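You operate a simulated robot arm through the tools that you are given. There is no shell and no other tool. Be economical: measure what you need, move in short steps, check, and stop when the job is done.

You run a simulated robot arm. Do the job below in one go: nothing can be reset, and whatever is moved stays where it is left.

## Task
Grease the patch on top of the short rail.
Fine: use the red brush and the grease pot. Brush back in its well, lid back on the pot. Set down upright: red brush. A coat counts when it lies all over at full strength: go over it till it gets no stronger.

It is judged by the outcome, as a careful person would: the job done as asked, and still so three seconds after it is handed in. It fails if anything else is knocked over, pushed out of place, dropped, spilled or broken. A push-on lid holds only when it is set on centred and level and pressed home; a screw cap is set on level and turned clockwise until tight.

## Robot
A 7-joint arm with a two-finger parallel gripper, fixed in place. Base frame: the origin is at the foot of the arm, x ahead of it, y to its left, z up; the work surface is at about z = 840. Lengths are in mm, angles in degrees, forces in N, time in s.
With the tool pointing down near the work surface it reaches from about 300 to 700 mm from the base axis. Its first joint turns from -66.0 to 66.0 degrees. Payload 1.57 kg.
Tool frame: the origin (TCP) lies between the finger pads and is the grasp point; the fingertips stand 30 mm ahead of it; z points along the fingers, y is the line along which they close. Largest opening 110 mm; finger width 24, thickness 12; the body of the gripper, 48 by 112 mm, starts 78 mm behind the TCP.
Orientation is that of the tool frame in the base frame, as a unit quaternion [w, x, y, z]. With the fingers straight down and closing along the base's y, the tool's x points along the base's -x, its y along +y and its z along -z.

## Interface
- The arm moves only by the tool apply_moves. Its argument "targets" is a list of rows, each a list of 7 numbers: the shift along the base's x, y, z in cm, then the turn, a rotation vector about the base's x, y, z in degrees, then the gripper command, from -1 (fully open) to 1 (shut), values between in proportion. In form: [[dx, dy, dz, ax, ay, az, claw], ...]. A call has 1 to 20 rows; each row is the pose to reach, as a shift and turn from the pose commanded when the call began. Rows are played at 5 a second. More than 50 mm and 8.6 degrees between two rows, or a gripper value outside its range, and nothing of the call is played. Where a pose cannot be reached the arm comes as near as it can. A force on the tool above 80 N (or 10 N above the force at the start of the call, whichever is more), or a blocked arm, ends the call early, and 0.2 s more pass. The fingers move at their own pace (about 108 mm/s each) and stop on an object; they squeeze with about 20 N. The grip force told is the motor's: it shows also when the fingers shut on nothing. Time passes only in rows, and 0.2 s behind the last, so rows that repeat a pose let the fingers close. The reply holds the time, the measured pose of the TCP, the force on the tool along the base axes, the opening and the grip force, in the units named above and with some noise, with the torque about the TCP (base axes, N m) and any sound that the robot's microphone picked up, and new pictures: "views" is both (left out), scene, wrist or none.
- Cameras (640 x 400 px; columns grow to the right, rows downward): "scene" is fixed at [173.1, -398.5, 1402.3]; the picture's right is [0.70, -0.71, 0.00], its down [-0.41, -0.41, -0.81] and it looks along [0.58, 0.57, -0.58] (base axes); focal length 238 px, centre (320, 200). "wrist" rides on the gripper at [70, 16, -141] in the tool frame; the picture's right is [-0.23, 0.97, 0.00], its down [-0.86, -0.20, -0.48] and it looks along [-0.47, -0.11, 0.88] (tool axes); focal length 222 px, centre (320, 200). There is no depth. A picture from a camera that has moved, and an enlarged one, comes with that camera's place and axes in the base frame and with its lens.
- close_up(camera, box): a new picture of the part [left, top, right, bottom] of that camera's present view, enlarged. No time passes.
- finish_job(): hands the job in; it is judged then, once.

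Go step by step. Nothing tells you positions but the pictures and the camera data: compare them with the known pose of the tool, close in by small moves and look again before you grip or let go. The budget is 120 turns and 200 pictures, counting those below and the enlarged ones. Unless the task says otherwise, let go and move clear before handing in, and close with one line.

The tools are called after "Call:" as name(argument=value, ...) on one line, values as JSON. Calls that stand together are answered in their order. apply_moves: Moves the arm, as the interface text tells. Its arguments: {"type":"object","properties":{"targets":{"type":"array","items":{"type":"array","items":{"type":"number"}}},"views":{"type":"string","enum":["both","scene","wrist","none"]}},"required":["targets"]} The other tools are called the same way: close_up (camera, box) takes an enlarged picture of a part of a camera's view; finish_job () hands the job in.

At the start:

```text
time_s: 0.0
tool_pos: [382.7, 3.4, 1274.9]
tcp_rot: [0.0, 0.0, 1.0, 0.0]
contact_force: [0.3, -0.2, -0.2]
moment: [-0.03, 0.0, 0.01]
opening: 109.9
finger_force: 0.1
```

scene: 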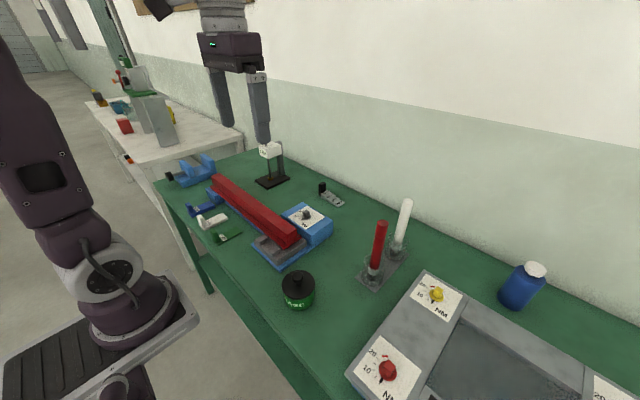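
wrist: 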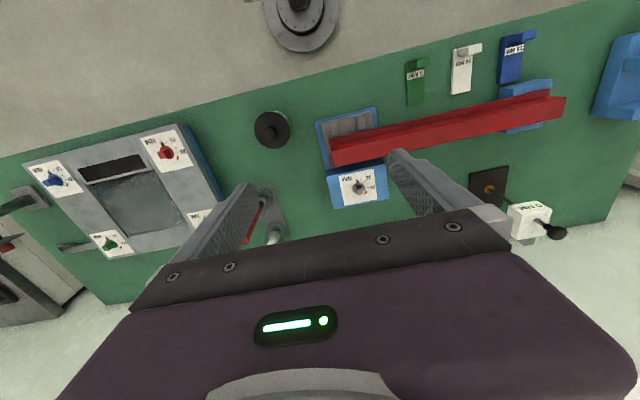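

I see a table with a grease pot (dark, green label), a red and a white brush standing in wells, and a red rail on a blue block. I'll take close-ups to identify the rails and the patch.

Call:
close_up(camera="scene", box=[160, 140, 350, 260])

Call:
close_up(camera="scene", box=[250, 180, 440, 320])

Call:
close_up(camera="wrist", box=[240, 30, 640, 250])

```text
3.33 times, centred on (255, 200) of scene
camera zoom: at [173.1, -398.5, 1402.3], right [0.7, -0.71, 0.0], down [-0.41, -0.41, -0.81], along [0.58, 0.57, -0.58], focal length 795 px, centre (537, 200)
```

zoom: 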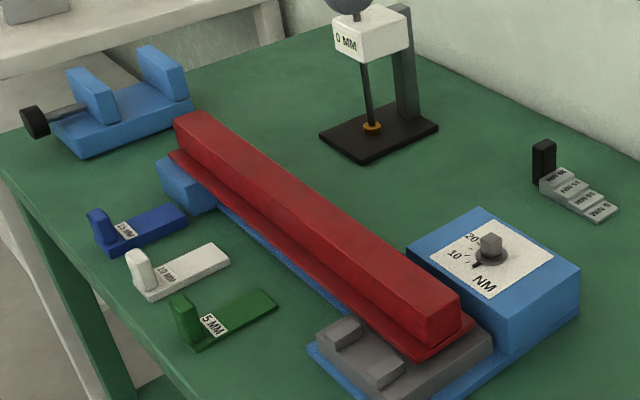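

```text
2.86 times, centred on (345, 250) of scene
camera zoom: at [173.1, -398.5, 1402.3], right [0.7, -0.71, 0.0], down [-0.41, -0.41, -0.81], along [0.58, 0.57, -0.58], focal length 681 px, centre (249, 57)
```

zoom: 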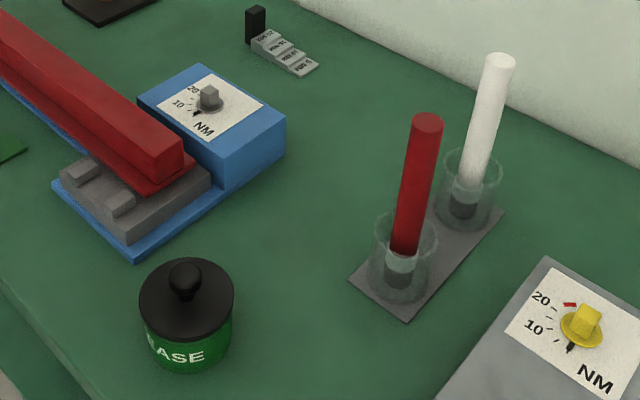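

```text
1.60 times, centred on (440, 140) of wrist
camera zoom: at [312.9, 20.3, 1416.1], right [0.23, 0.97, 0.0], down [0.86, -0.2, 0.48], along [0.47, -0.11, -0.88], focal length 355 px, centre (128, 296)
```

zoom: 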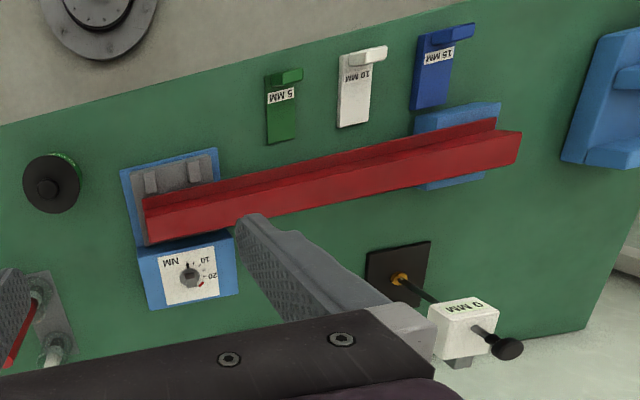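

I need to find the short rail, so I'll look at the remaining parts of both views.

Call:
close_up(camera="scene", box=[340, 240, 640, 400])

Call:
close_up(camera="wrist", box=[0, 100, 320, 300])

Call:
close_up(camera="scene", box=[235, 200, 335, 270])

Call:
close_up(camera="wrist", box=[300, 90, 420, 165])

```text
2.13 times, centred on (490, 320) of scene
camera zoom: at [173.1, -398.5, 1402.3], right [0.7, -0.71, 0.0], down [-0.41, -0.41, -0.81], along [0.58, 0.57, -0.58], focal length 509 px, centre (-43, -56)
```

zoom: 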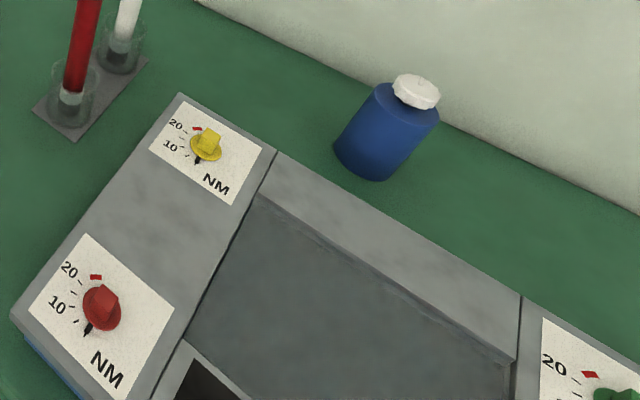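

```text
2.00 times, centred on (160, 200) of wrist
camera zoom: at [312.9, 20.3, 1416.1], right [0.23, 0.97, 0.0], down [0.86, -0.2, 0.48], along [0.47, -0.11, -0.88], focal length 444 px, centre (640, 200)
```

zoom: 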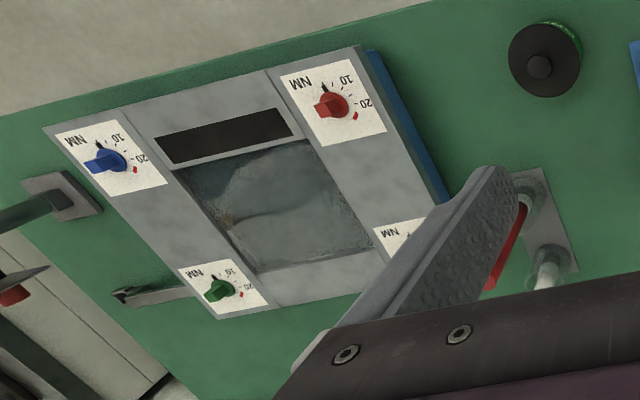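

```text
5.71 times, centred on (285, 235) of scene
camera zoom: at [173.1, -398.5, 1402.3], right [0.7, -0.71, 0.0], down [-0.41, -0.41, -0.81], along [0.58, 0.57, -0.58], focal length 1363 px, centre (520, 0)
```

zoom: 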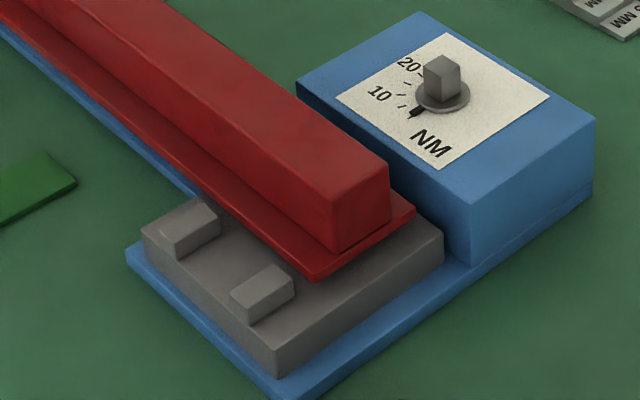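

```text
5.33 times, centred on (360, 128) of wrist
camera zoom: at [312.9, 20.3, 1416.1], right [0.23, 0.97, 0.0], down [0.86, -0.2, 0.48], along [0.47, -0.11, -0.88], focal length 1185 px, centre (107, 587)
```

zoom: 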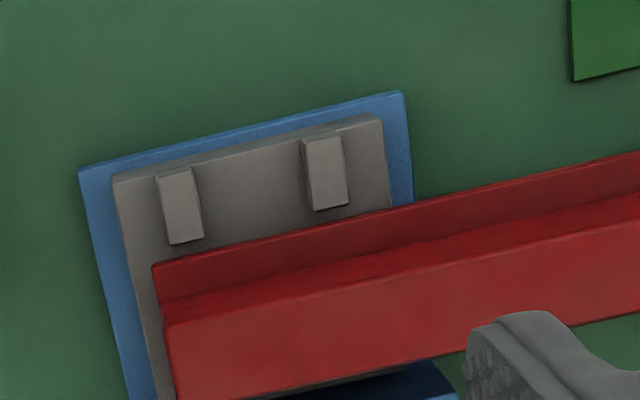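

I haven't found the short rail yet. I'll look at the wrist view's left edge and the far table.

Call:
close_up(camera="wrist", box=[0, 170, 120, 310])

Call:
close_up(camera="scene", box=[80, 50, 260, 190])

Call:
apply_moves(targets=[[0, -4, 0, 0, 0, 0, -1], [0, -8, 0, 0, 0, 0, -1], [0, -12, 0, 0, 0, 0, -1], [0, -16, 0, 0, 0, 0, -1], [0, -20, 0, 0, 0, 0, -1], [0, -24, 0, 0, 0, 0, -1]])

```text
2.86 times, centred on (60, 240) of wrist
camera zoom: at [312.9, 20.3, 1416.1], right [0.23, 0.97, 0.0], down [0.86, -0.2, 0.48], along [0.47, -0.11, -0.88], focal length 635 px, centre (1063, 86)
```

zoom: 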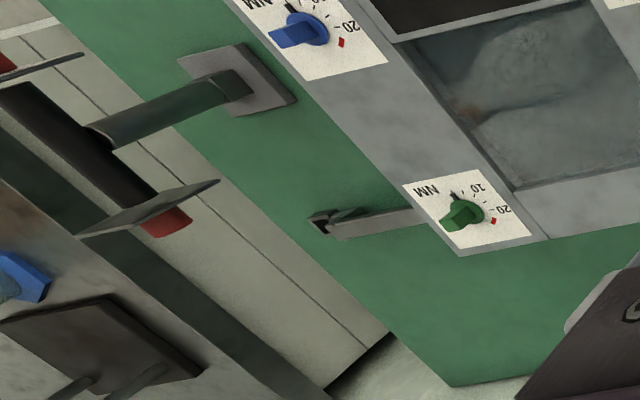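

```text
2.86 times, centred on (170, 120) of scene
camera zoom: at [173.1, -398.5, 1402.3], right [0.7, -0.71, 0.0], down [-0.41, -0.41, -0.81], along [0.58, 0.57, -0.58], focal length 681 px, centre (749, 429)
```

zoom: 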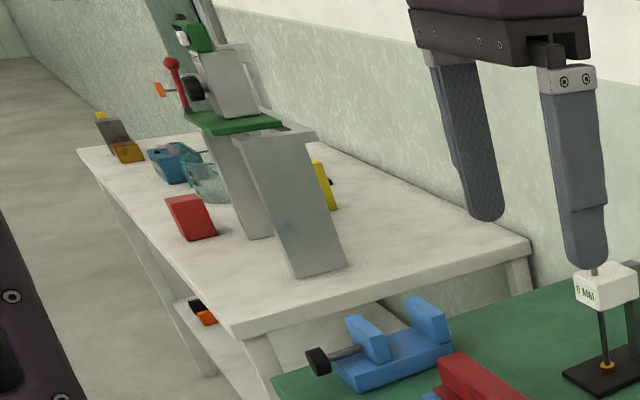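

```text
time_s: 1.4
tool_pos: [382.7, -236.6, 1276.2]
tcp_rot: [-0.001, 0.0, 1.0, 0.0]
contact_force: [-0.8, 0.5, 0.7]
moment: [0.0, 0.0, 0.0]
opening: 110.0
finger_force: 0.1
camera wrist: at [312.1, -220.5, 1416.8], right [0.23, 0.97, 0.0], down [0.86, -0.2, 0.48], along [0.47, -0.11, -0.88], focal length 222 px, centre (320, 200)
```

scene: 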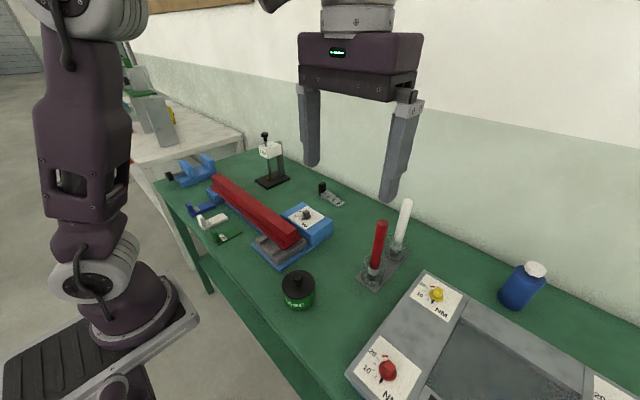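
wrist: 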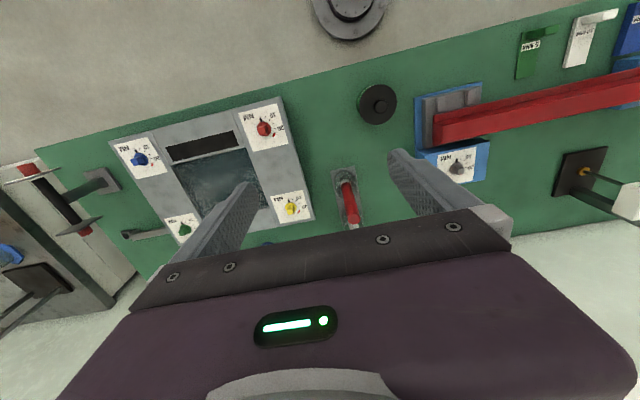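

Nothing is clearly the short rail yet. I'll move closer above the near end of the red rail and the grey block for a better view.

Call:
apply_moves(targets=[[0, 4, -3, 0, 0, 0, -1], [0, 8, -6, 0, 0, 0, -1], [0, 12, -9, 0, 0, 0, -1], [0, 16, -12, 0, 0, 0, -1], [0, 20, -15, 0, 0, 0, -1], [0, 24, -18, 0, 0, 0, -1]], views="wrist")

Call:
close_up(camera="wrist", box=[230, 0, 550, 200])

```text
time_s: 2.8
tool_pos: [381.5, 3.8, 1095.5]
tcp_rot: [0.0, 0.0, 1.0, 0.0]
contact_force: [0.2, -0.9, -1.2]
moment: [0.02, 0.01, 0.0]
opening: 110.0
finger_force: 0.1
camera wrist: at [311.2, 20.9, 1236.0], right [0.23, 0.97, 0.0], down [0.85, -0.2, 0.48], along [0.47, -0.11, -0.88], focal length 222 px, centre (320, 200)
```

wrist: 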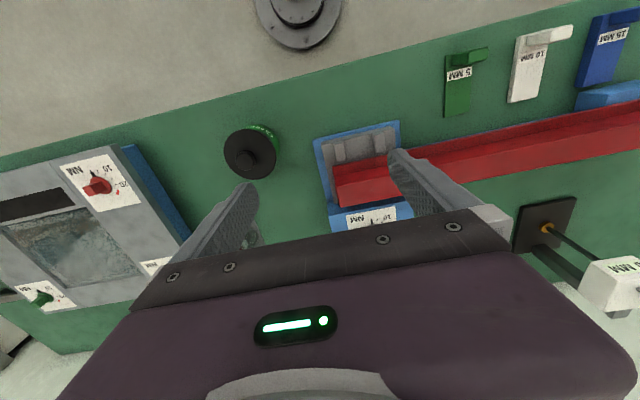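

```text
2.00 times, centred on (390, 100) of wrist
camera zoom: at [311.2, 20.9, 1236.0], right [0.23, 0.97, 0.0], down [0.85, -0.2, 0.48], along [0.47, -0.11, -0.88], focal length 444 px, centre (180, 400)
```

zoom: 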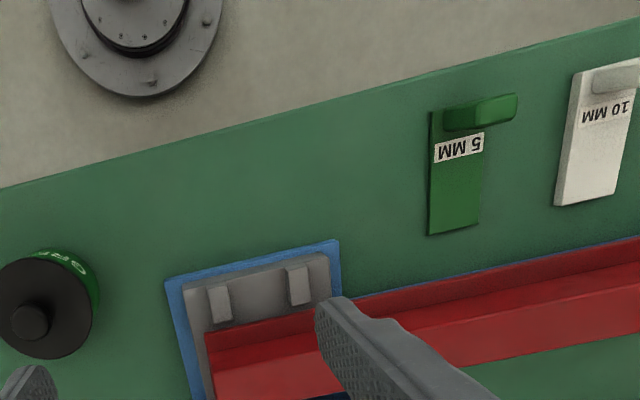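

Still unclear, so I'll scan the -y end of the table.

Call:
apply_moves(targets=[[0, -4, 2, 0, 0, 0, -1], [0, -8, 3, 0, 0, 0, -1], [0, -12, 3, 0, 0, 0, -1], [0, -16, 3, 0, 0, 0, -1], [0, -20, 3, 0, 0, 0, -1], [0, -24, 3, 0, 0, 0, -1], [0, -28, 3, 0, 0, 0, -1], [0, -32, 3, 0, 0, 0, -1], [0, -36, 3, 0, 0, 0, -1], [0, -40, 3, 0, 0, 0, -1], [0, -44, 3, 0, 0, 0, -1]], views="wrist")

Call:
close_up(camera="wrist", box=[0, 60, 400, 310])

```text
time_s: 5.2
tool_pos: [384.1, -435.4, 1125.0]
tcp_rot: [0.0, 0.0, 1.0, 0.001]
contact_force: [0.2, -0.4, 0.4]
moment: [0.02, -0.02, 0.01]
opening: 109.9
finger_force: 0.0
camera wrist: at [314.6, -419.5, 1265.5], right [0.23, 0.97, 0.0], down [0.86, -0.2, 0.48], along [0.47, -0.11, -0.88], focal length 222 px, centre (320, 200)
```

wrist: 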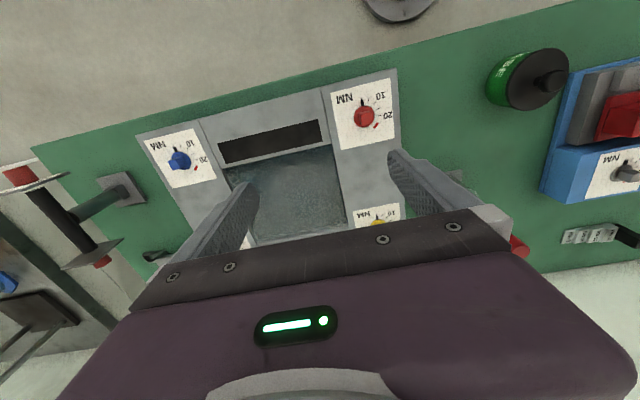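

```text
1.60 times, centred on (200, 185) of wrist
camera zoom: at [314.6, -419.5, 1265.5], right [0.23, 0.97, 0.0], down [0.86, -0.2, 0.48], along [0.47, -0.11, -0.88], focal length 355 px, centre (512, 224)
```

zoom: 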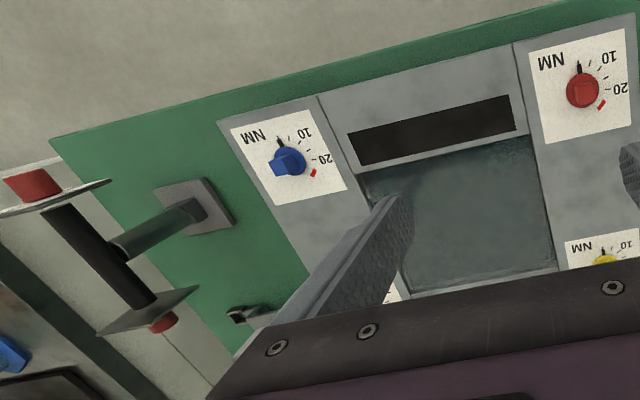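

No rail here. I'll scan the +y end, near the vise and the far end of the red bar.

Call:
apply_moves(targets=[[0, 5, 3, 0, 0, 0, -1], [0, 10, 5, 0, 0, 0, -1], [0, 15, 5, 0, 0, 0, -1], [0, 20, 5, 0, 0, 0, -1], [0, 25, 5, 0, 0, 0, -1], [0, 30, 5, 0, 0, 0, -1], [0, 35, 5, 0, 0, 0, -1], [0, 40, 5, 0, 0, 0, -1], [0, 45, 5, 0, 0, 0, -1], [0, 50, 5, 0, 0, 0, -1], [0, 55, 5, 0, 0, 0, -1], [0, 60, 5, 0, 0, 0, -1], [0, 65, 5, 0, 0, 0, -1], [0, 69, 5, 0, 0, 0, -1]], views="both")

Call:
close_up(camera="wrist", box=[200, 20, 600, 270])

```text
refused: row 1 steps farther than a row can; nothing moved
```

```text
1.60 times, centred on (400, 145) of wrist
camera zoom: at [314.6, -419.5, 1265.5], right [0.23, 0.97, 0.0], down [0.86, -0.2, 0.48], along [0.47, -0.11, -0.88], focal length 355 px, centre (192, 288)
```

zoom: 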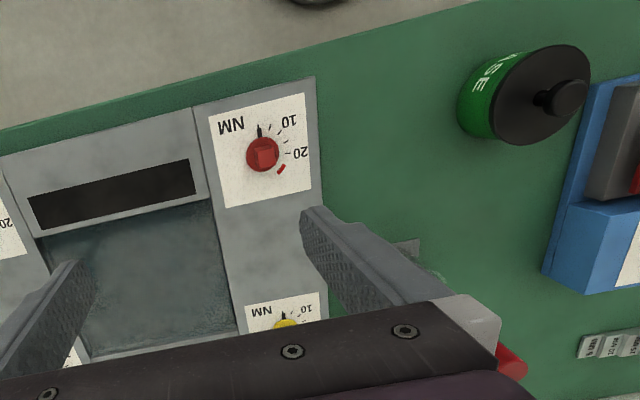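

The call was refused because the first step was too large, so I'll retry with smaller steps.

Call:
apply_moves(targets=[[0, 3, 3, 0, 0, 0, -1], [0, 7.5, 5, 0, 0, 0, -1], [0, 12, 5, 0, 0, 0, -1], [0, 16.5, 5, 0, 0, 0, -1], [0, 21, 5, 0, 0, 0, -1], [0, 25.5, 5, 0, 0, 0, -1], [0, 30, 5, 0, 0, 0, -1], [0, 34.5, 5, 0, 0, 0, -1], [0, 39, 5, 0, 0, 0, -1], [0, 43.5, 5, 0, 0, 0, -1], [0, 48, 5, 0, 0, 0, -1], [0, 52.5, 5, 0, 0, 0, -1], [0, 57, 5, 0, 0, 0, -1], [0, 61.5, 5, 0, 0, 0, -1], [0, 66, 5, 0, 0, 0, -1], [0, 70, 5, 0, 0, 0, -1]], views="both")

Call:
close_up(camera="wrist", box=[200, 20, 600, 270])

Call:
close_up(camera="scene", box=[150, 140, 350, 270])

```text
time_s: 8.6
tool_pos: [383.0, 264.2, 1175.1]
tcp_rot: [0.0, 0.0, 1.0, 0.0]
contact_force: [0.4, 0.2, 0.5]
moment: [-0.04, 0.04, -0.04]
opening: 110.0
finger_force: 0.0
camera wrist: at [312.1, 281.3, 1315.4], right [0.23, 0.97, 0.0], down [0.85, -0.2, 0.48], along [0.47, -0.11, -0.88], focal length 222 px, centre (320, 200)
```

scene: 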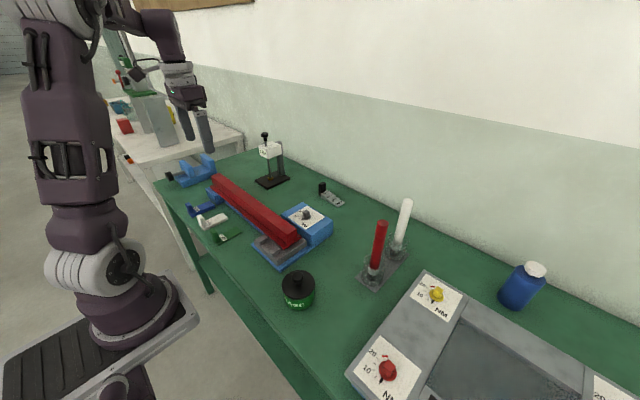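
wrist: 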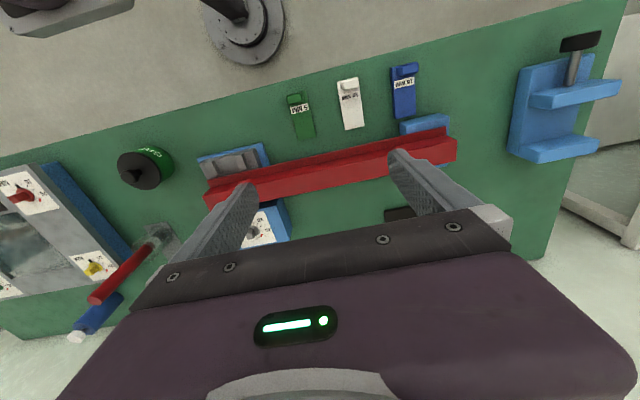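

```text
1.60 times, centred on (400, 145) of wrist
camera zoom: at [312.1, 281.3, 1315.4], right [0.23, 0.97, 0.0], down [0.85, -0.2, 0.48], along [0.47, -0.11, -0.88], focal length 355 px, centre (192, 288)
```

zoom: 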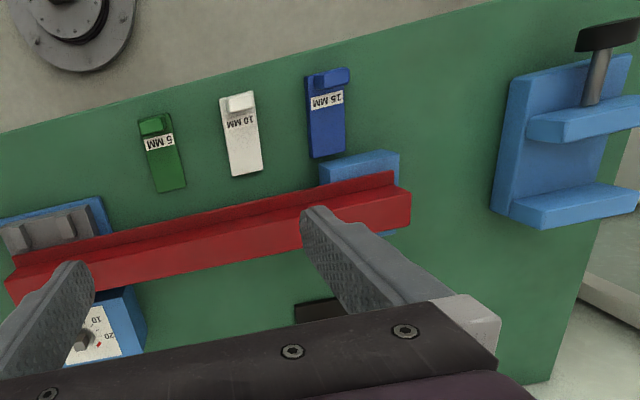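

```text
3.08 times, centred on (250, 205) of scene
camera zoom: at [173.1, -398.5, 1402.3], right [0.7, -0.71, 0.0], down [-0.41, -0.41, -0.81], along [0.58, 0.57, -0.58], focal length 734 px, centre (535, 185)
```

zoom: 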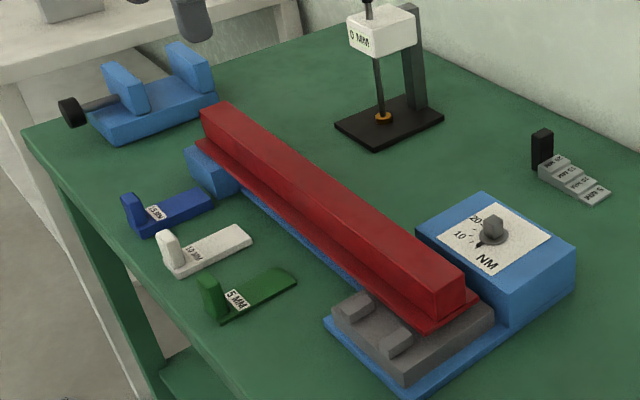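

The grey panel's near cross-piece has a dark rectangle on top. The frame is built from long side rails and short cross rails, so this is probably the patch; I'll look at it closely.

Call:
apply_moves(targets=[[0, -4.5, 0, 0, 0, 0, -1], [0, -9, 0, 0, 0, 0, -1], [0, -13.5, 0, 0, 0, 0, -1], [0, -18, 0, 0, 0, 0, -1], [0, -22.5, 0, 0, 0, 0, -1], [0, -27, 0, 0, 0, 0, -1], [0, -31.5, 0, 0, 0, 0, -1], [0, -36, 0, 0, 0, 0, -1], [0, -40.5, 0, 0, 0, 0, -1], [0, -45, 0, 0, 0, 0, -1], [0, -49.5, 0, 0, 0, 0, -1], [0, -54, 0, 0, 0, 0, -1], [0, -58.5, -2, 0, 0, 0, -1], [0, -63, -5, 0, 0, 0, -1], [-1, -67, -8, 0, 0, 0, -1], [-2, -70, -11, 0, 0, 0, -1], [-3, -73, -14, 0, 0, 0, -1]], views="both")

Call:
close_up(camera="wrist", box=[130, 20, 450, 220])

Call:
close_up(camera="scene", box=[400, 320, 520, 400])

```text
refused: row 14 steps farther than a row can; nothing moved
```

```text
2.00 times, centred on (290, 120) of wrist
camera zoom: at [312.1, 281.3, 1315.4], right [0.23, 0.97, 0.0], down [0.85, -0.2, 0.48], along [0.47, -0.11, -0.88], focal length 444 px, centre (380, 360)
```

zoom: 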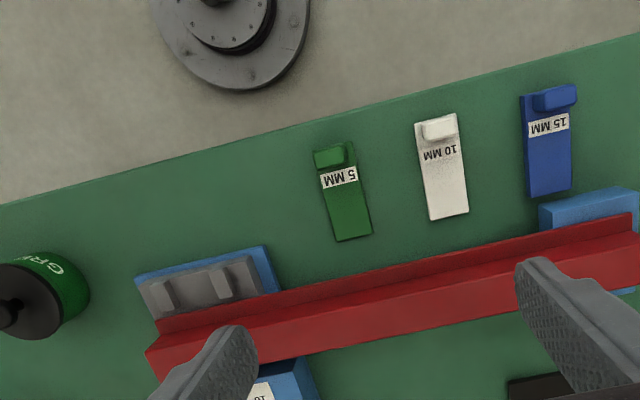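

```text
5.00 times, centred on (460, 360) of scene
camera zoom: at [173.1, -398.5, 1402.3], right [0.7, -0.71, 0.0], down [-0.41, -0.41, -0.81], along [0.58, 0.57, -0.58], focal length 1192 px, centre (-380, -600)
```

zoom: 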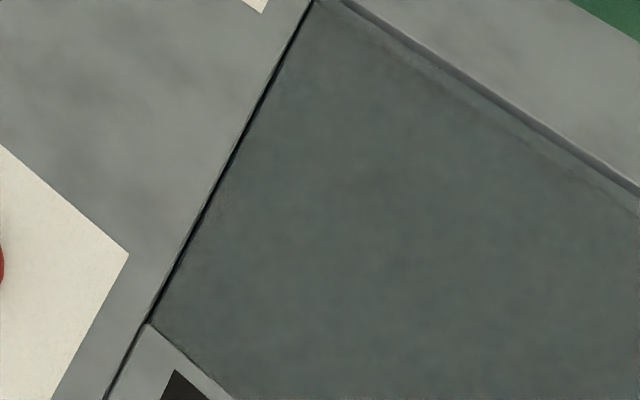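

The dark rectangle reads as a flat patch on the cross-rail. I'll retry the move with smaller steps.

Call:
apply_moves(targets=[[0, -4.5, 0, 0, 0, 0, -1], [0, -9, 0, 0, 0, 0, -1], [0, -13.5, 0, 0, 0, 0, -1], [0, -18, 0, 0, 0, 0, -1], [0, -22.5, 0, 0, 0, 0, -1], [0, -27, 0, 0, 0, 0, -1], [0, -31.5, 0, 0, 0, 0, -1], [0, -36, 0, 0, 0, 0, -1], [0, -40.5, 0, 0, 0, 0, -1], [0, -45, 0, 0, 0, 0, -1], [0, -49.5, 0, 0, 0, 0, -1], [0, -54, 0, 0, 0, 0, -1], [0, -58.5, -1, 0, 0, 0, -1], [0, -62.5, -3, 0, 0, 0, -1], [-1, -66, -6, 0, 0, 0, -1], [-2, -69, -9, 0, 0, 0, -1], [-3, -72, -12, 0, 0, 0, -1]], views="both")

Call:
close_up(camera="wrist", box=[130, 20, 450, 220])

```text
time_s: 12.2
tool_pos: [354.4, -456.2, 1054.9]
tcp_rot: [0.0, 0.0, 1.0, 0.001]
contact_force: [0.5, 0.3, 0.5]
moment: [-0.02, 0.03, 0.0]
opening: 110.2
finger_force: 0.1
camera wrist: at [283.1, -439.0, 1195.6], right [0.23, 0.97, 0.0], down [0.86, -0.2, 0.48], along [0.47, -0.11, -0.88], focal length 222 px, centre (320, 200)
```

scene: 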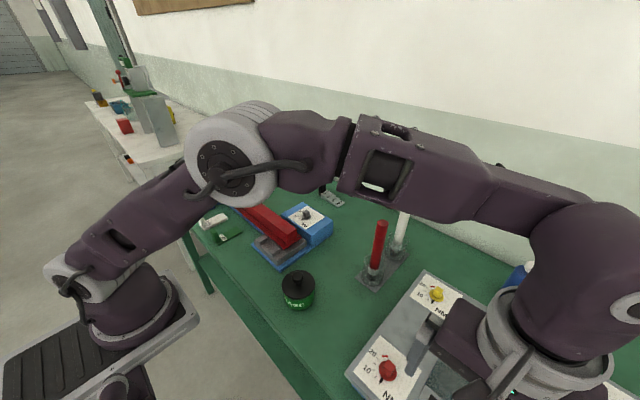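
wrist: 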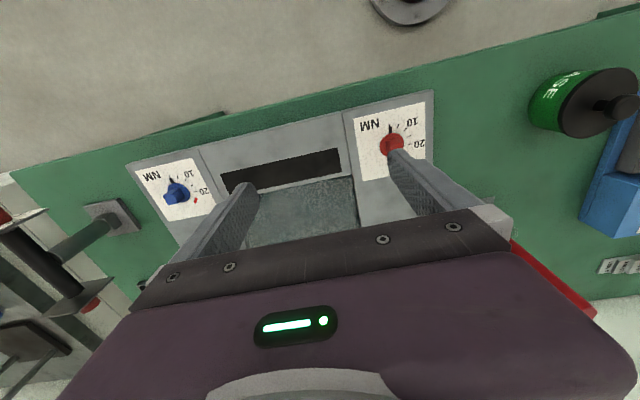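

```text
2.00 times, centred on (290, 120) of wrist
camera zoom: at [283.1, -439.0, 1195.6], right [0.23, 0.97, 0.0], down [0.86, -0.2, 0.48], along [0.47, -0.11, -0.88], focal length 444 px, centre (380, 360)
```

zoom: 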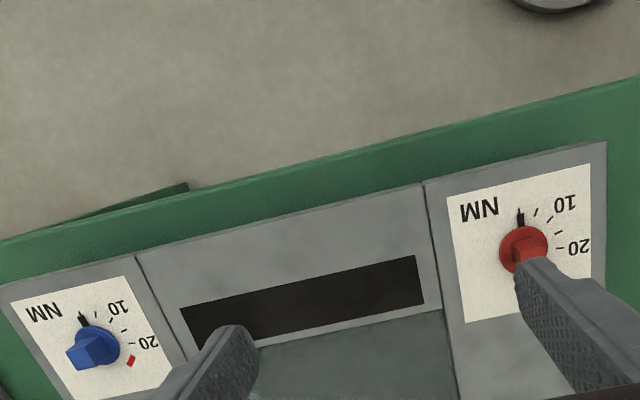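

The patch is the black rectangle at about x 370–408, y -608 to -435, z about 890. Next is the grease pot at about (389, -112), so I'll move above it.

Call:
apply_moves(targets=[[0.5, 4, 0, 0, 0, 0, -1], [1, 8.5, 0, 0, 0, 0, -1], [1.5, 13, 0, 0, 0, 0, -1], [2, 17.5, 0, 0, 0, 0, -1], [2.5, 22, 0, 0, 0, 0, -1], [3, 26.5, 0, 0, 0, 0, -1], [3.5, 31, 0, 0, 0, 0, -1], [3.5, 34.5, 0, 0, 0, 0, -1], [3.5, 34.5, 0, 0, 0, 0, -1]], views="both")

Call:
close_up(camera="wrist", box=[240, 80, 440, 220])

Call:
close_up(camera="scene", box=[260, 250, 340, 320])

Call:
close_up(camera="scene", box=[340, 190, 430, 300])

```text
time_s: 14.2
tool_pos: [389.4, -111.0, 1056.2]
tcp_rot: [0.0, 0.001, 1.0, -0.001]
contact_force: [0.3, -0.1, 0.1]
moment: [0.0, 0.02, 0.01]
opening: 109.7
finger_force: 0.1
camera wrist: at [318.5, -94.3, 1196.9], right [0.23, 0.97, 0.0], down [0.85, -0.2, 0.48], along [0.47, -0.11, -0.88], focal length 222 px, centre (320, 200)
```

scene: 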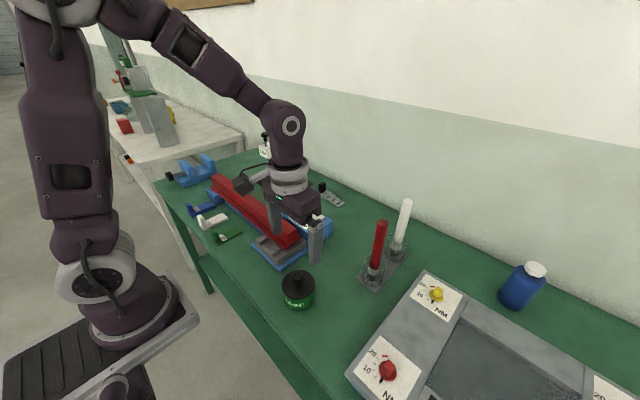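
wrist: 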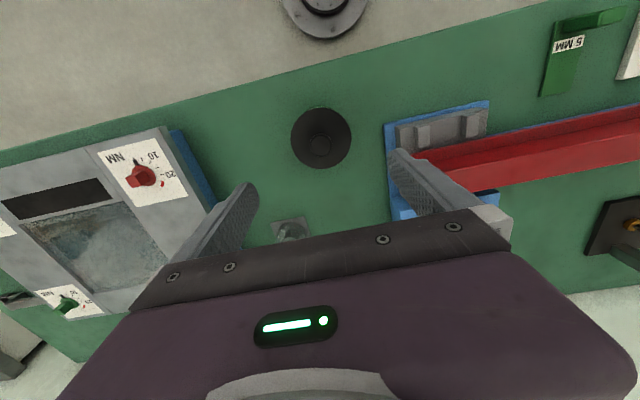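

```text
2.86 times, centred on (340, 150) of wrist
camera zoom: at [318.5, -94.3, 1196.9], right [0.23, 0.97, 0.0], down [0.85, -0.2, 0.48], along [0.47, -0.11, -0.88], focal length 635 px, centre (263, 343)
```

zoom: 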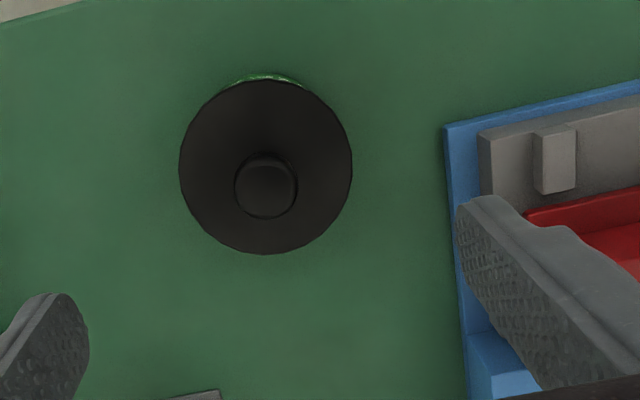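

```text
5.71 times, centred on (300, 285) of scene
camera zoom: at [173.1, -398.5, 1402.3], right [0.7, -0.71, 0.0], down [-0.41, -0.41, -0.81], along [0.58, 0.57, -0.58], focal length 1363 px, centre (434, -286)
```

zoom: 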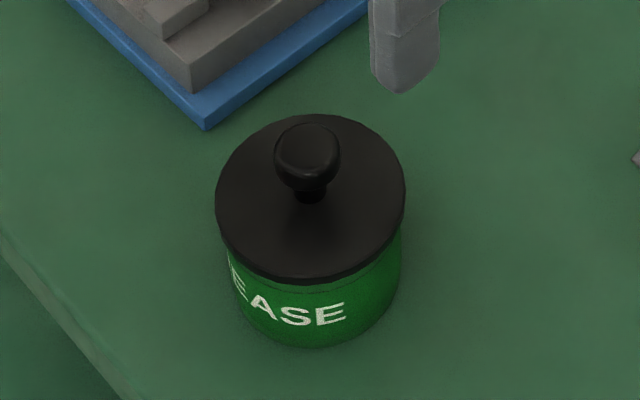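

```text
3.64 times, centred on (385, 245) of scene
camera zoom: at [173.1, -398.5, 1402.3], right [0.7, -0.71, 0.0], down [-0.41, -0.41, -0.81], along [0.58, 0.57, -0.58], focal length 867 px, centre (84, 36)
```

zoom: 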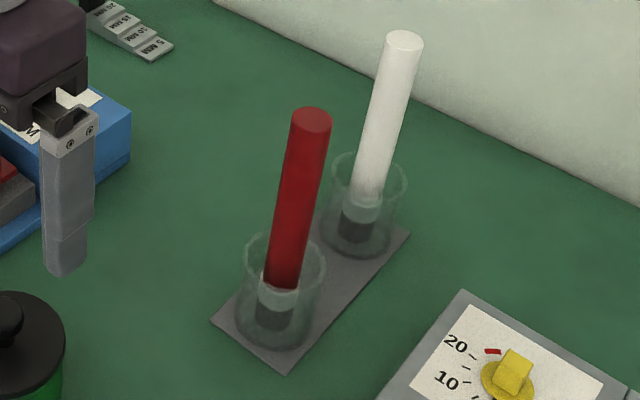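

The pot knob sits right under the TCP at about (389.5, -111), top z about 924, with the lid plane near 895. I'll descend with the fingers part-open to just over the knob.

Call:
apply_moves(targets=[[0, 0, 0, 0, 0, 0, 0], [0, 0, -3, 0, 0, 0, 0], [0, 0, -6, 0, 0, 0, 0], [0, 0, -8.5, 0, 0, 0, 0], [0, 0, -10, 0, 0, 0, 0], [0, 0, -10, 0, 0, 0, 0]], views="both")

Call:
close_up(camera="scene", box=[250, 220, 350, 320])

Call:
close_up(camera="wrist", box=[240, 100, 400, 220])

```text
time_s: 15.6
tool_pos: [387.0, -112.9, 956.8]
tcp_rot: [0.0, 0.0, 1.0, 0.0]
contact_force: [-0.4, 0.4, -0.4]
moment: [0.0, -0.02, -0.02]
opening: 55.2
finger_force: 0.0
camera wrist: at [317.5, -95.7, 1097.0], right [0.23, 0.97, 0.0], down [0.85, -0.2, 0.48], along [0.47, -0.11, -0.88], focal length 222 px, centre (320, 200)
```

scene: 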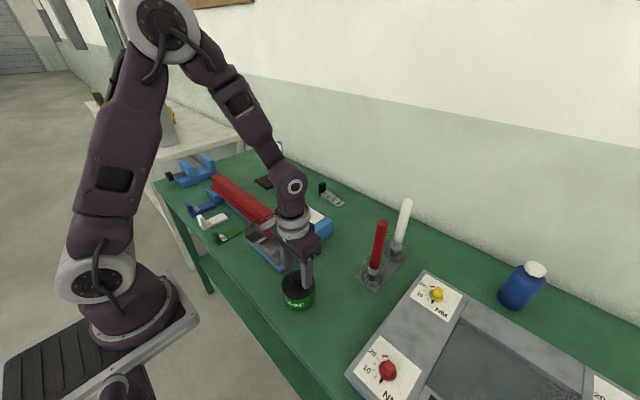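
wrist: 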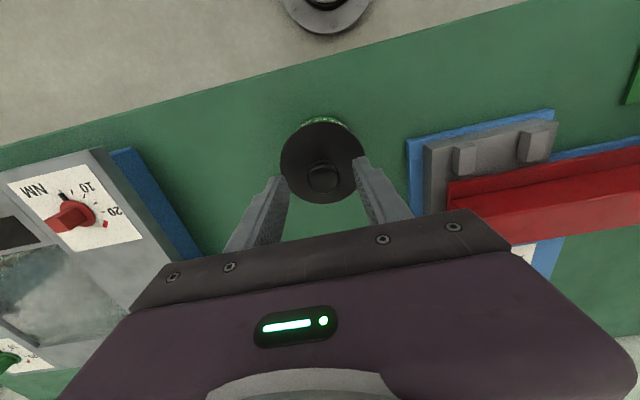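

```text
4.00 times, centred on (300, 270) of scene
camera zoom: at [173.1, -398.5, 1402.3], right [0.7, -0.71, 0.0], down [-0.41, -0.41, -0.81], along [0.58, 0.57, -0.58], focal length 954 px, centre (400, -80)
```

zoom: 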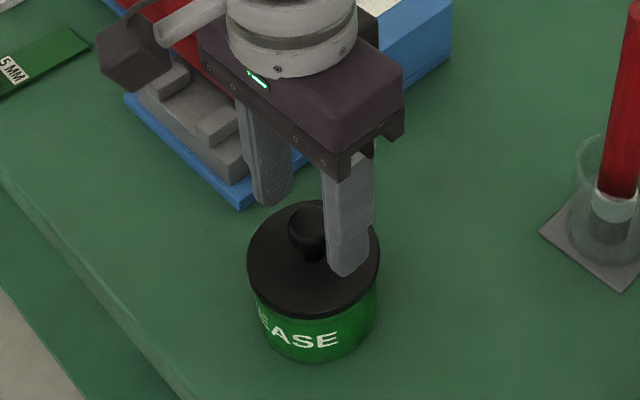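

```text
3.33 times, centred on (320, 160) of wrist
camera zoom: at [317.5, -95.7, 1097.0], right [0.23, 0.97, 0.0], down [0.85, -0.2, 0.48], along [0.47, -0.11, -0.88], focal length 740 px, centre (320, 333)
```

zoom: 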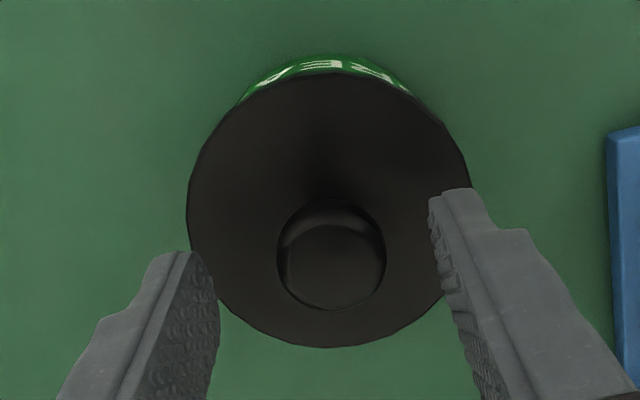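

The knob is about 3 mm off in +x and +y. I'll correct that, go down to TCP z about 932, and close.

Call:
apply_moves(targets=[[0.3, 0.3, -0.8, 0, 0, 0, 0], [0.3, 0.3, -1.6, 0, 0, 0, 0], [0.3, 0.3, -2.4, 0, 0, 0, 0], [0.3, 0.3, -2.4, 0, 0, 0, 0]], views="wrist")

Call:
close_up(camera="wrist", box=[240, 100, 400, 220])

Call:
close_up(camera="scene", box=[260, 250, 340, 310])

```text
time_s: 16.6
tool_pos: [390.9, -109.0, 931.2]
tcp_rot: [0.0, 0.0, 1.0, -0.001]
contact_force: [0.3, 0.5, -0.2]
moment: [0.04, -0.01, -0.02]
opening: 55.2
finger_force: 0.1
camera wrist: at [320.7, -92.1, 1072.5], right [0.23, 0.97, 0.0], down [0.86, -0.2, 0.48], along [0.47, -0.11, -0.88], focal length 222 px, centre (320, 200)
```

wrist: 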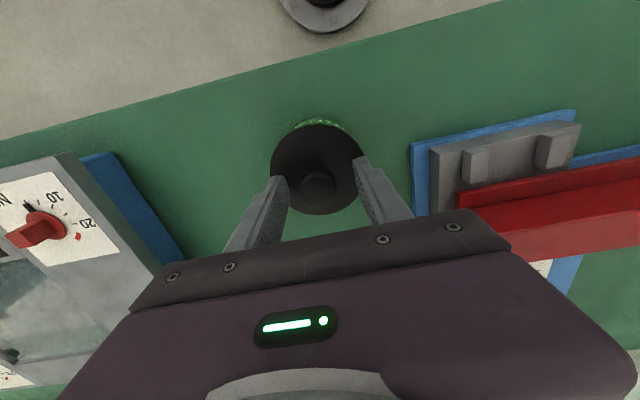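

```text
3.33 times, centred on (320, 160) of wrist
camera zoom: at [320.7, -92.1, 1072.5], right [0.23, 0.97, 0.0], down [0.86, -0.2, 0.48], along [0.47, -0.11, -0.88], focal length 740 px, centre (320, 333)
```

zoom: 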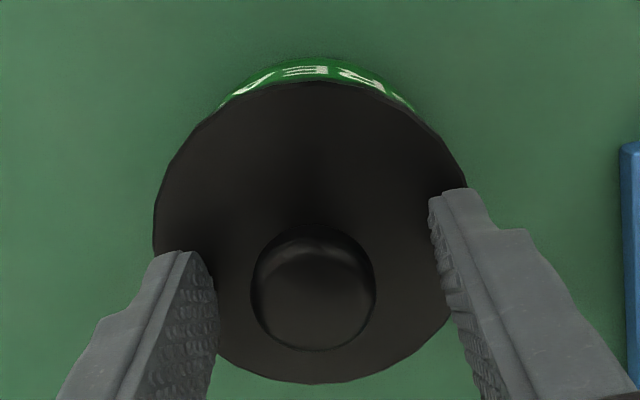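

```text
6.67 times, centred on (300, 280) of scene
camera zoom: at [173.1, -398.5, 1402.3], right [0.7, -0.71, 0.0], down [-0.41, -0.41, -0.81], along [0.58, 0.57, -0.58], focal length 1590 px, centre (453, -333)
```

zoom: 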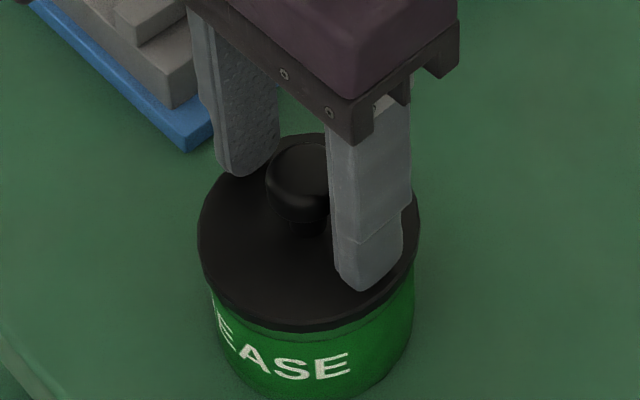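

The knob is between the pads, so I'll close.

Call:
apply_moves(targets=[[0, -0.1, 0, 0, 0, 0, 1], [0, -0.1, 0, 0, 0, 0, 1], [0, -0.1, 0, 0, 0, 0, 1], [0, -0.1, 0, 0, 0, 0, 1]], views="wrist")

```text
time_s: 17.6
tool_pos: [393.0, -109.9, 932.3]
tcp_rot: [0.0, 0.0, 1.0, 0.0]
contact_force: [1.1, 0.3, 0.6]
moment: [0.03, 0.01, 0.01]
opening: 26.3
finger_force: 19.6
heard: snap
camera wrist: at [320.8, -93.2, 1072.8], right [0.23, 0.97, 0.0], down [0.86, -0.2, 0.48], along [0.47, -0.11, -0.88], focal length 222 px, centre (320, 200)
```

wrist: 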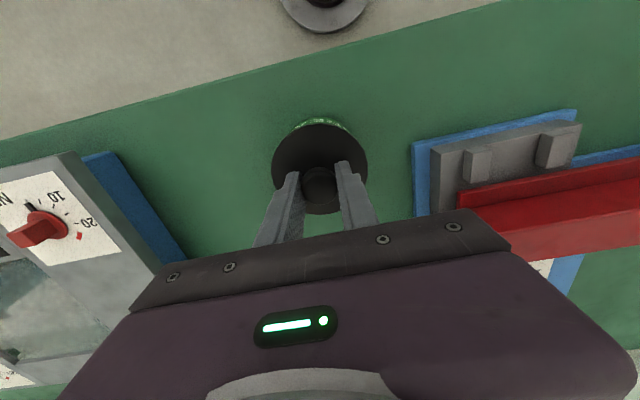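

The knob is gripped at 26 mm opening. I'll lift gently, straight up.

Call:
apply_moves(targets=[[0, 0, 0.3, 0, 0, 0, 1], [0, 0, 0.6, 0, 0, 0, 1], [0, 0, 1.0, 0, 0, 0, 1], [0, 0, 2, 0, 0, 0, 1], [0, 0, 4, 0, 0, 0, 1], [0, 0, 7, 0, 0, 0, 1], [0, 0, 10, 0, 0, 0, 1]], views="both")

Call:
close_up(camera="scene", box=[250, 190, 360, 320])

```text
time_s: 19.2
tool_pos: [391.4, -108.2, 1031.5]
tcp_rot: [0.0, 0.0, 1.0, 0.0]
contact_force: [0.2, 0.0, 1.3]
moment: [-0.01, 0.03, 0.03]
opening: 26.0
finger_force: 20.0
camera wrist: at [321.8, -92.3, 1173.3], right [0.23, 0.97, 0.0], down [0.86, -0.2, 0.48], along [0.47, -0.11, -0.88], focal length 222 px, centre (320, 200)
```

scene: 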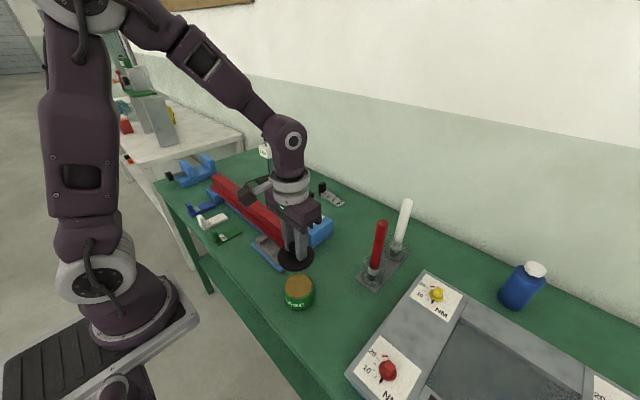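
wrist: 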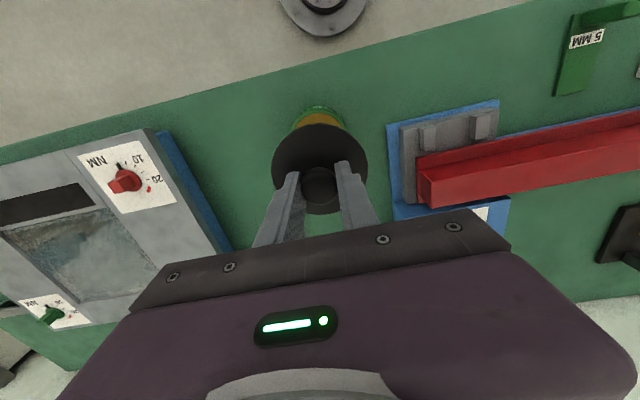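

```text
3.08 times, centred on (305, 255) of scene
camera zoom: at [173.1, -398.5, 1402.3], right [0.7, -0.71, 0.0], down [-0.41, -0.41, -0.81], along [0.58, 0.57, -0.58], focal length 734 px, centre (366, 31)
```

zoom: 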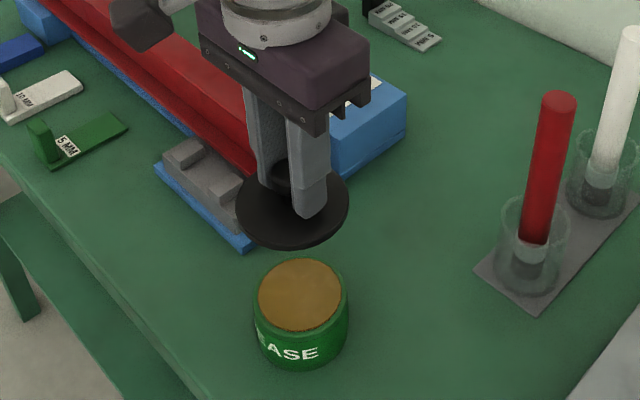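

The lid is off and the grease is visible. I'll carry the lid to a free spot at about (470, -205) and lower it in stages.

Call:
apply_moves(targets=[[2, -2.5, 0, 0, 0, 0, 1], [4, -5, 0, 0, 0, 0, 1], [6, -7.5, 0, 0, 0, 0, 1], [7.9, -9.6, 0, 0, 0, 0, 1], [7.9, -9.6, -3, 0, 0, 0, 1], [7.9, -9.6, -6, 0, 0, 0, 1], [7.9, -9.6, -9, 0, 0, 0, 1], [7.9, -9.6, -11.5, 0, 0, 0, 1], [7.9, -9.6, -12.5, 0, 0, 0, 1]], views="both")

Call:
close_up(camera="scene", box=[290, 210, 410, 310])

```text
time_s: 21.2
tool_pos: [469.5, -206.0, 905.4]
tcp_rot: [0.0, 0.0, 1.0, 0.0]
contact_force: [0.2, -0.6, 0.3]
moment: [0.0, 0.02, 0.0]
opening: 26.3
finger_force: 20.1
camera wrist: at [400.4, -189.2, 1046.5], right [0.23, 0.97, 0.0], down [0.85, -0.2, 0.48], along [0.47, -0.11, -0.88], focal length 222 px, centre (320, 200)
```

scene: 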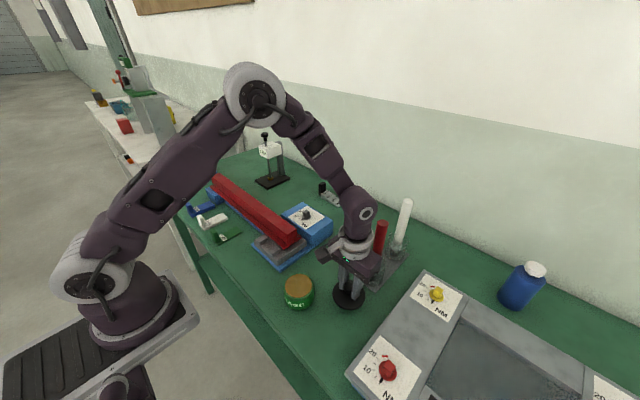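
wrist: 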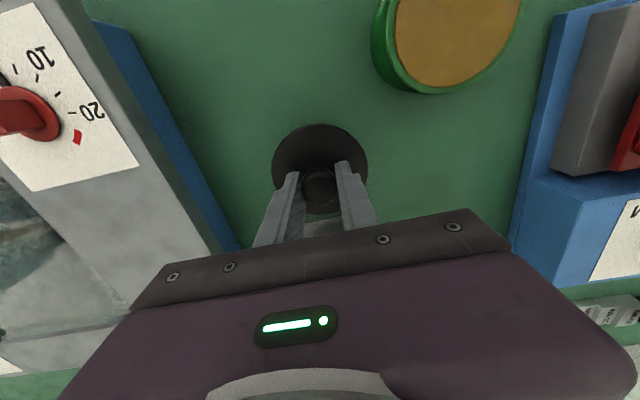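

```text
4.00 times, centred on (350, 260) of scene
camera zoom: at [173.1, -398.5, 1402.3], right [0.7, -0.71, 0.0], down [-0.41, -0.41, -0.81], along [0.58, 0.57, -0.58], focal length 954 px, centre (200, -40)
```

zoom: 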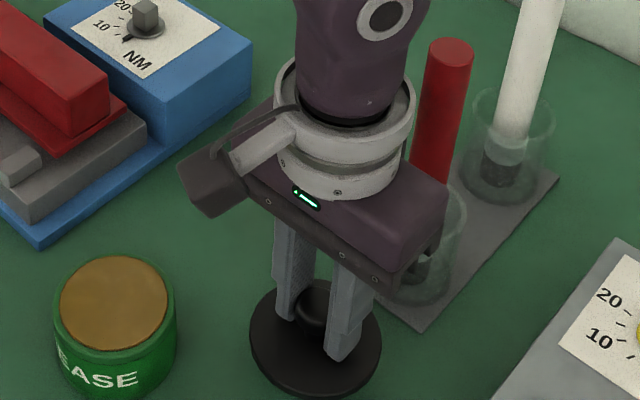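

The spot is clear. I'll continue lowering carefully.

Call:
apply_moves(targets=[[0, 0, -0.4, 0, 0, 0, 1], [0, 0, -0.8, 0, 0, 0, 1], [0, 0, -1.2, 0, 0, 0, 1], [0, 0, -1.4, 0, 0, 0, 1], [0, 0, -1.6, 0, 0, 0, 1]], views="scene")

Call:
close_up(camera="scene", box=[320, 260, 380, 320])

```text
time_s: 22.4
tool_pos: [470.0, -204.1, 889.6]
tcp_rot: [0.0, 0.0, 1.0, 0.0]
contact_force: [-0.4, 0.4, -0.3]
moment: [-0.02, -0.01, -0.02]
opening: 26.3
finger_force: 20.2
```

scene: 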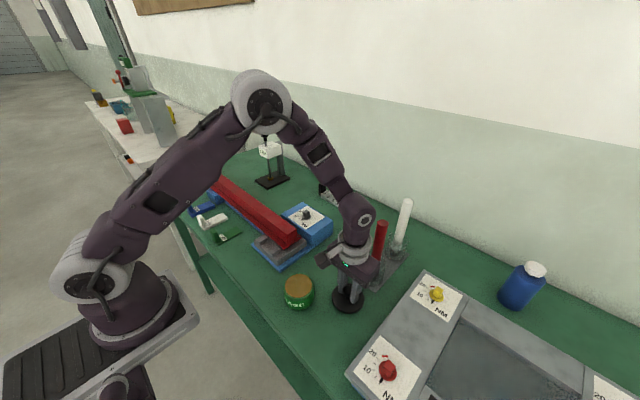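

```text
6.67 times, centred on (350, 290) of scene
camera zoom: at [173.1, -398.5, 1402.3], right [0.7, -0.71, 0.0], down [-0.41, -0.41, -0.81], along [0.58, 0.57, -0.58], focal length 1590 px, centre (120, -400)
```

zoom: 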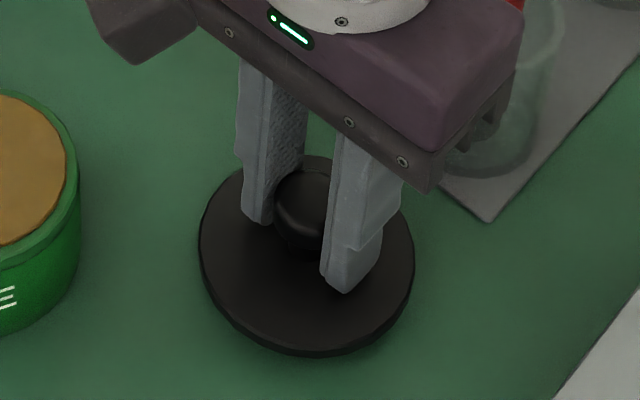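

Call:
apply_moves(targets=[[0, 0, -0.2, 0, 0, 0, 1], [0, 0, -0.35, 0, 0, 0, 1], [0, 0, -0.35, 0, 0, 0, 1]], views="none")

Call:
apply_moves(targets=[[0, 0, -0.15, 0, 0, 0, 1], [0, 0, -0.3, 0, 0, 0, 1], [0, 0, -0.3, 0, 0, 0, 1]], views="none")

```text
time_s: 23.2
tool_pos: [471.3, -204.0, 885.8]
tcp_rot: [0.0, 0.0, 1.0, 0.0]
contact_force: [0.2, -0.1, 0.3]
moment: [-0.01, -0.01, -0.02]
opening: 26.4
finger_force: 19.7
```

```text
time_s: 24.0
tool_pos: [471.0, -206.3, 883.4]
tcp_rot: [0.0, 0.0, 1.0, -0.001]
contact_force: [0.2, -0.3, -0.3]
moment: [0.04, -0.01, 0.01]
opening: 26.5
finger_force: 19.7
```

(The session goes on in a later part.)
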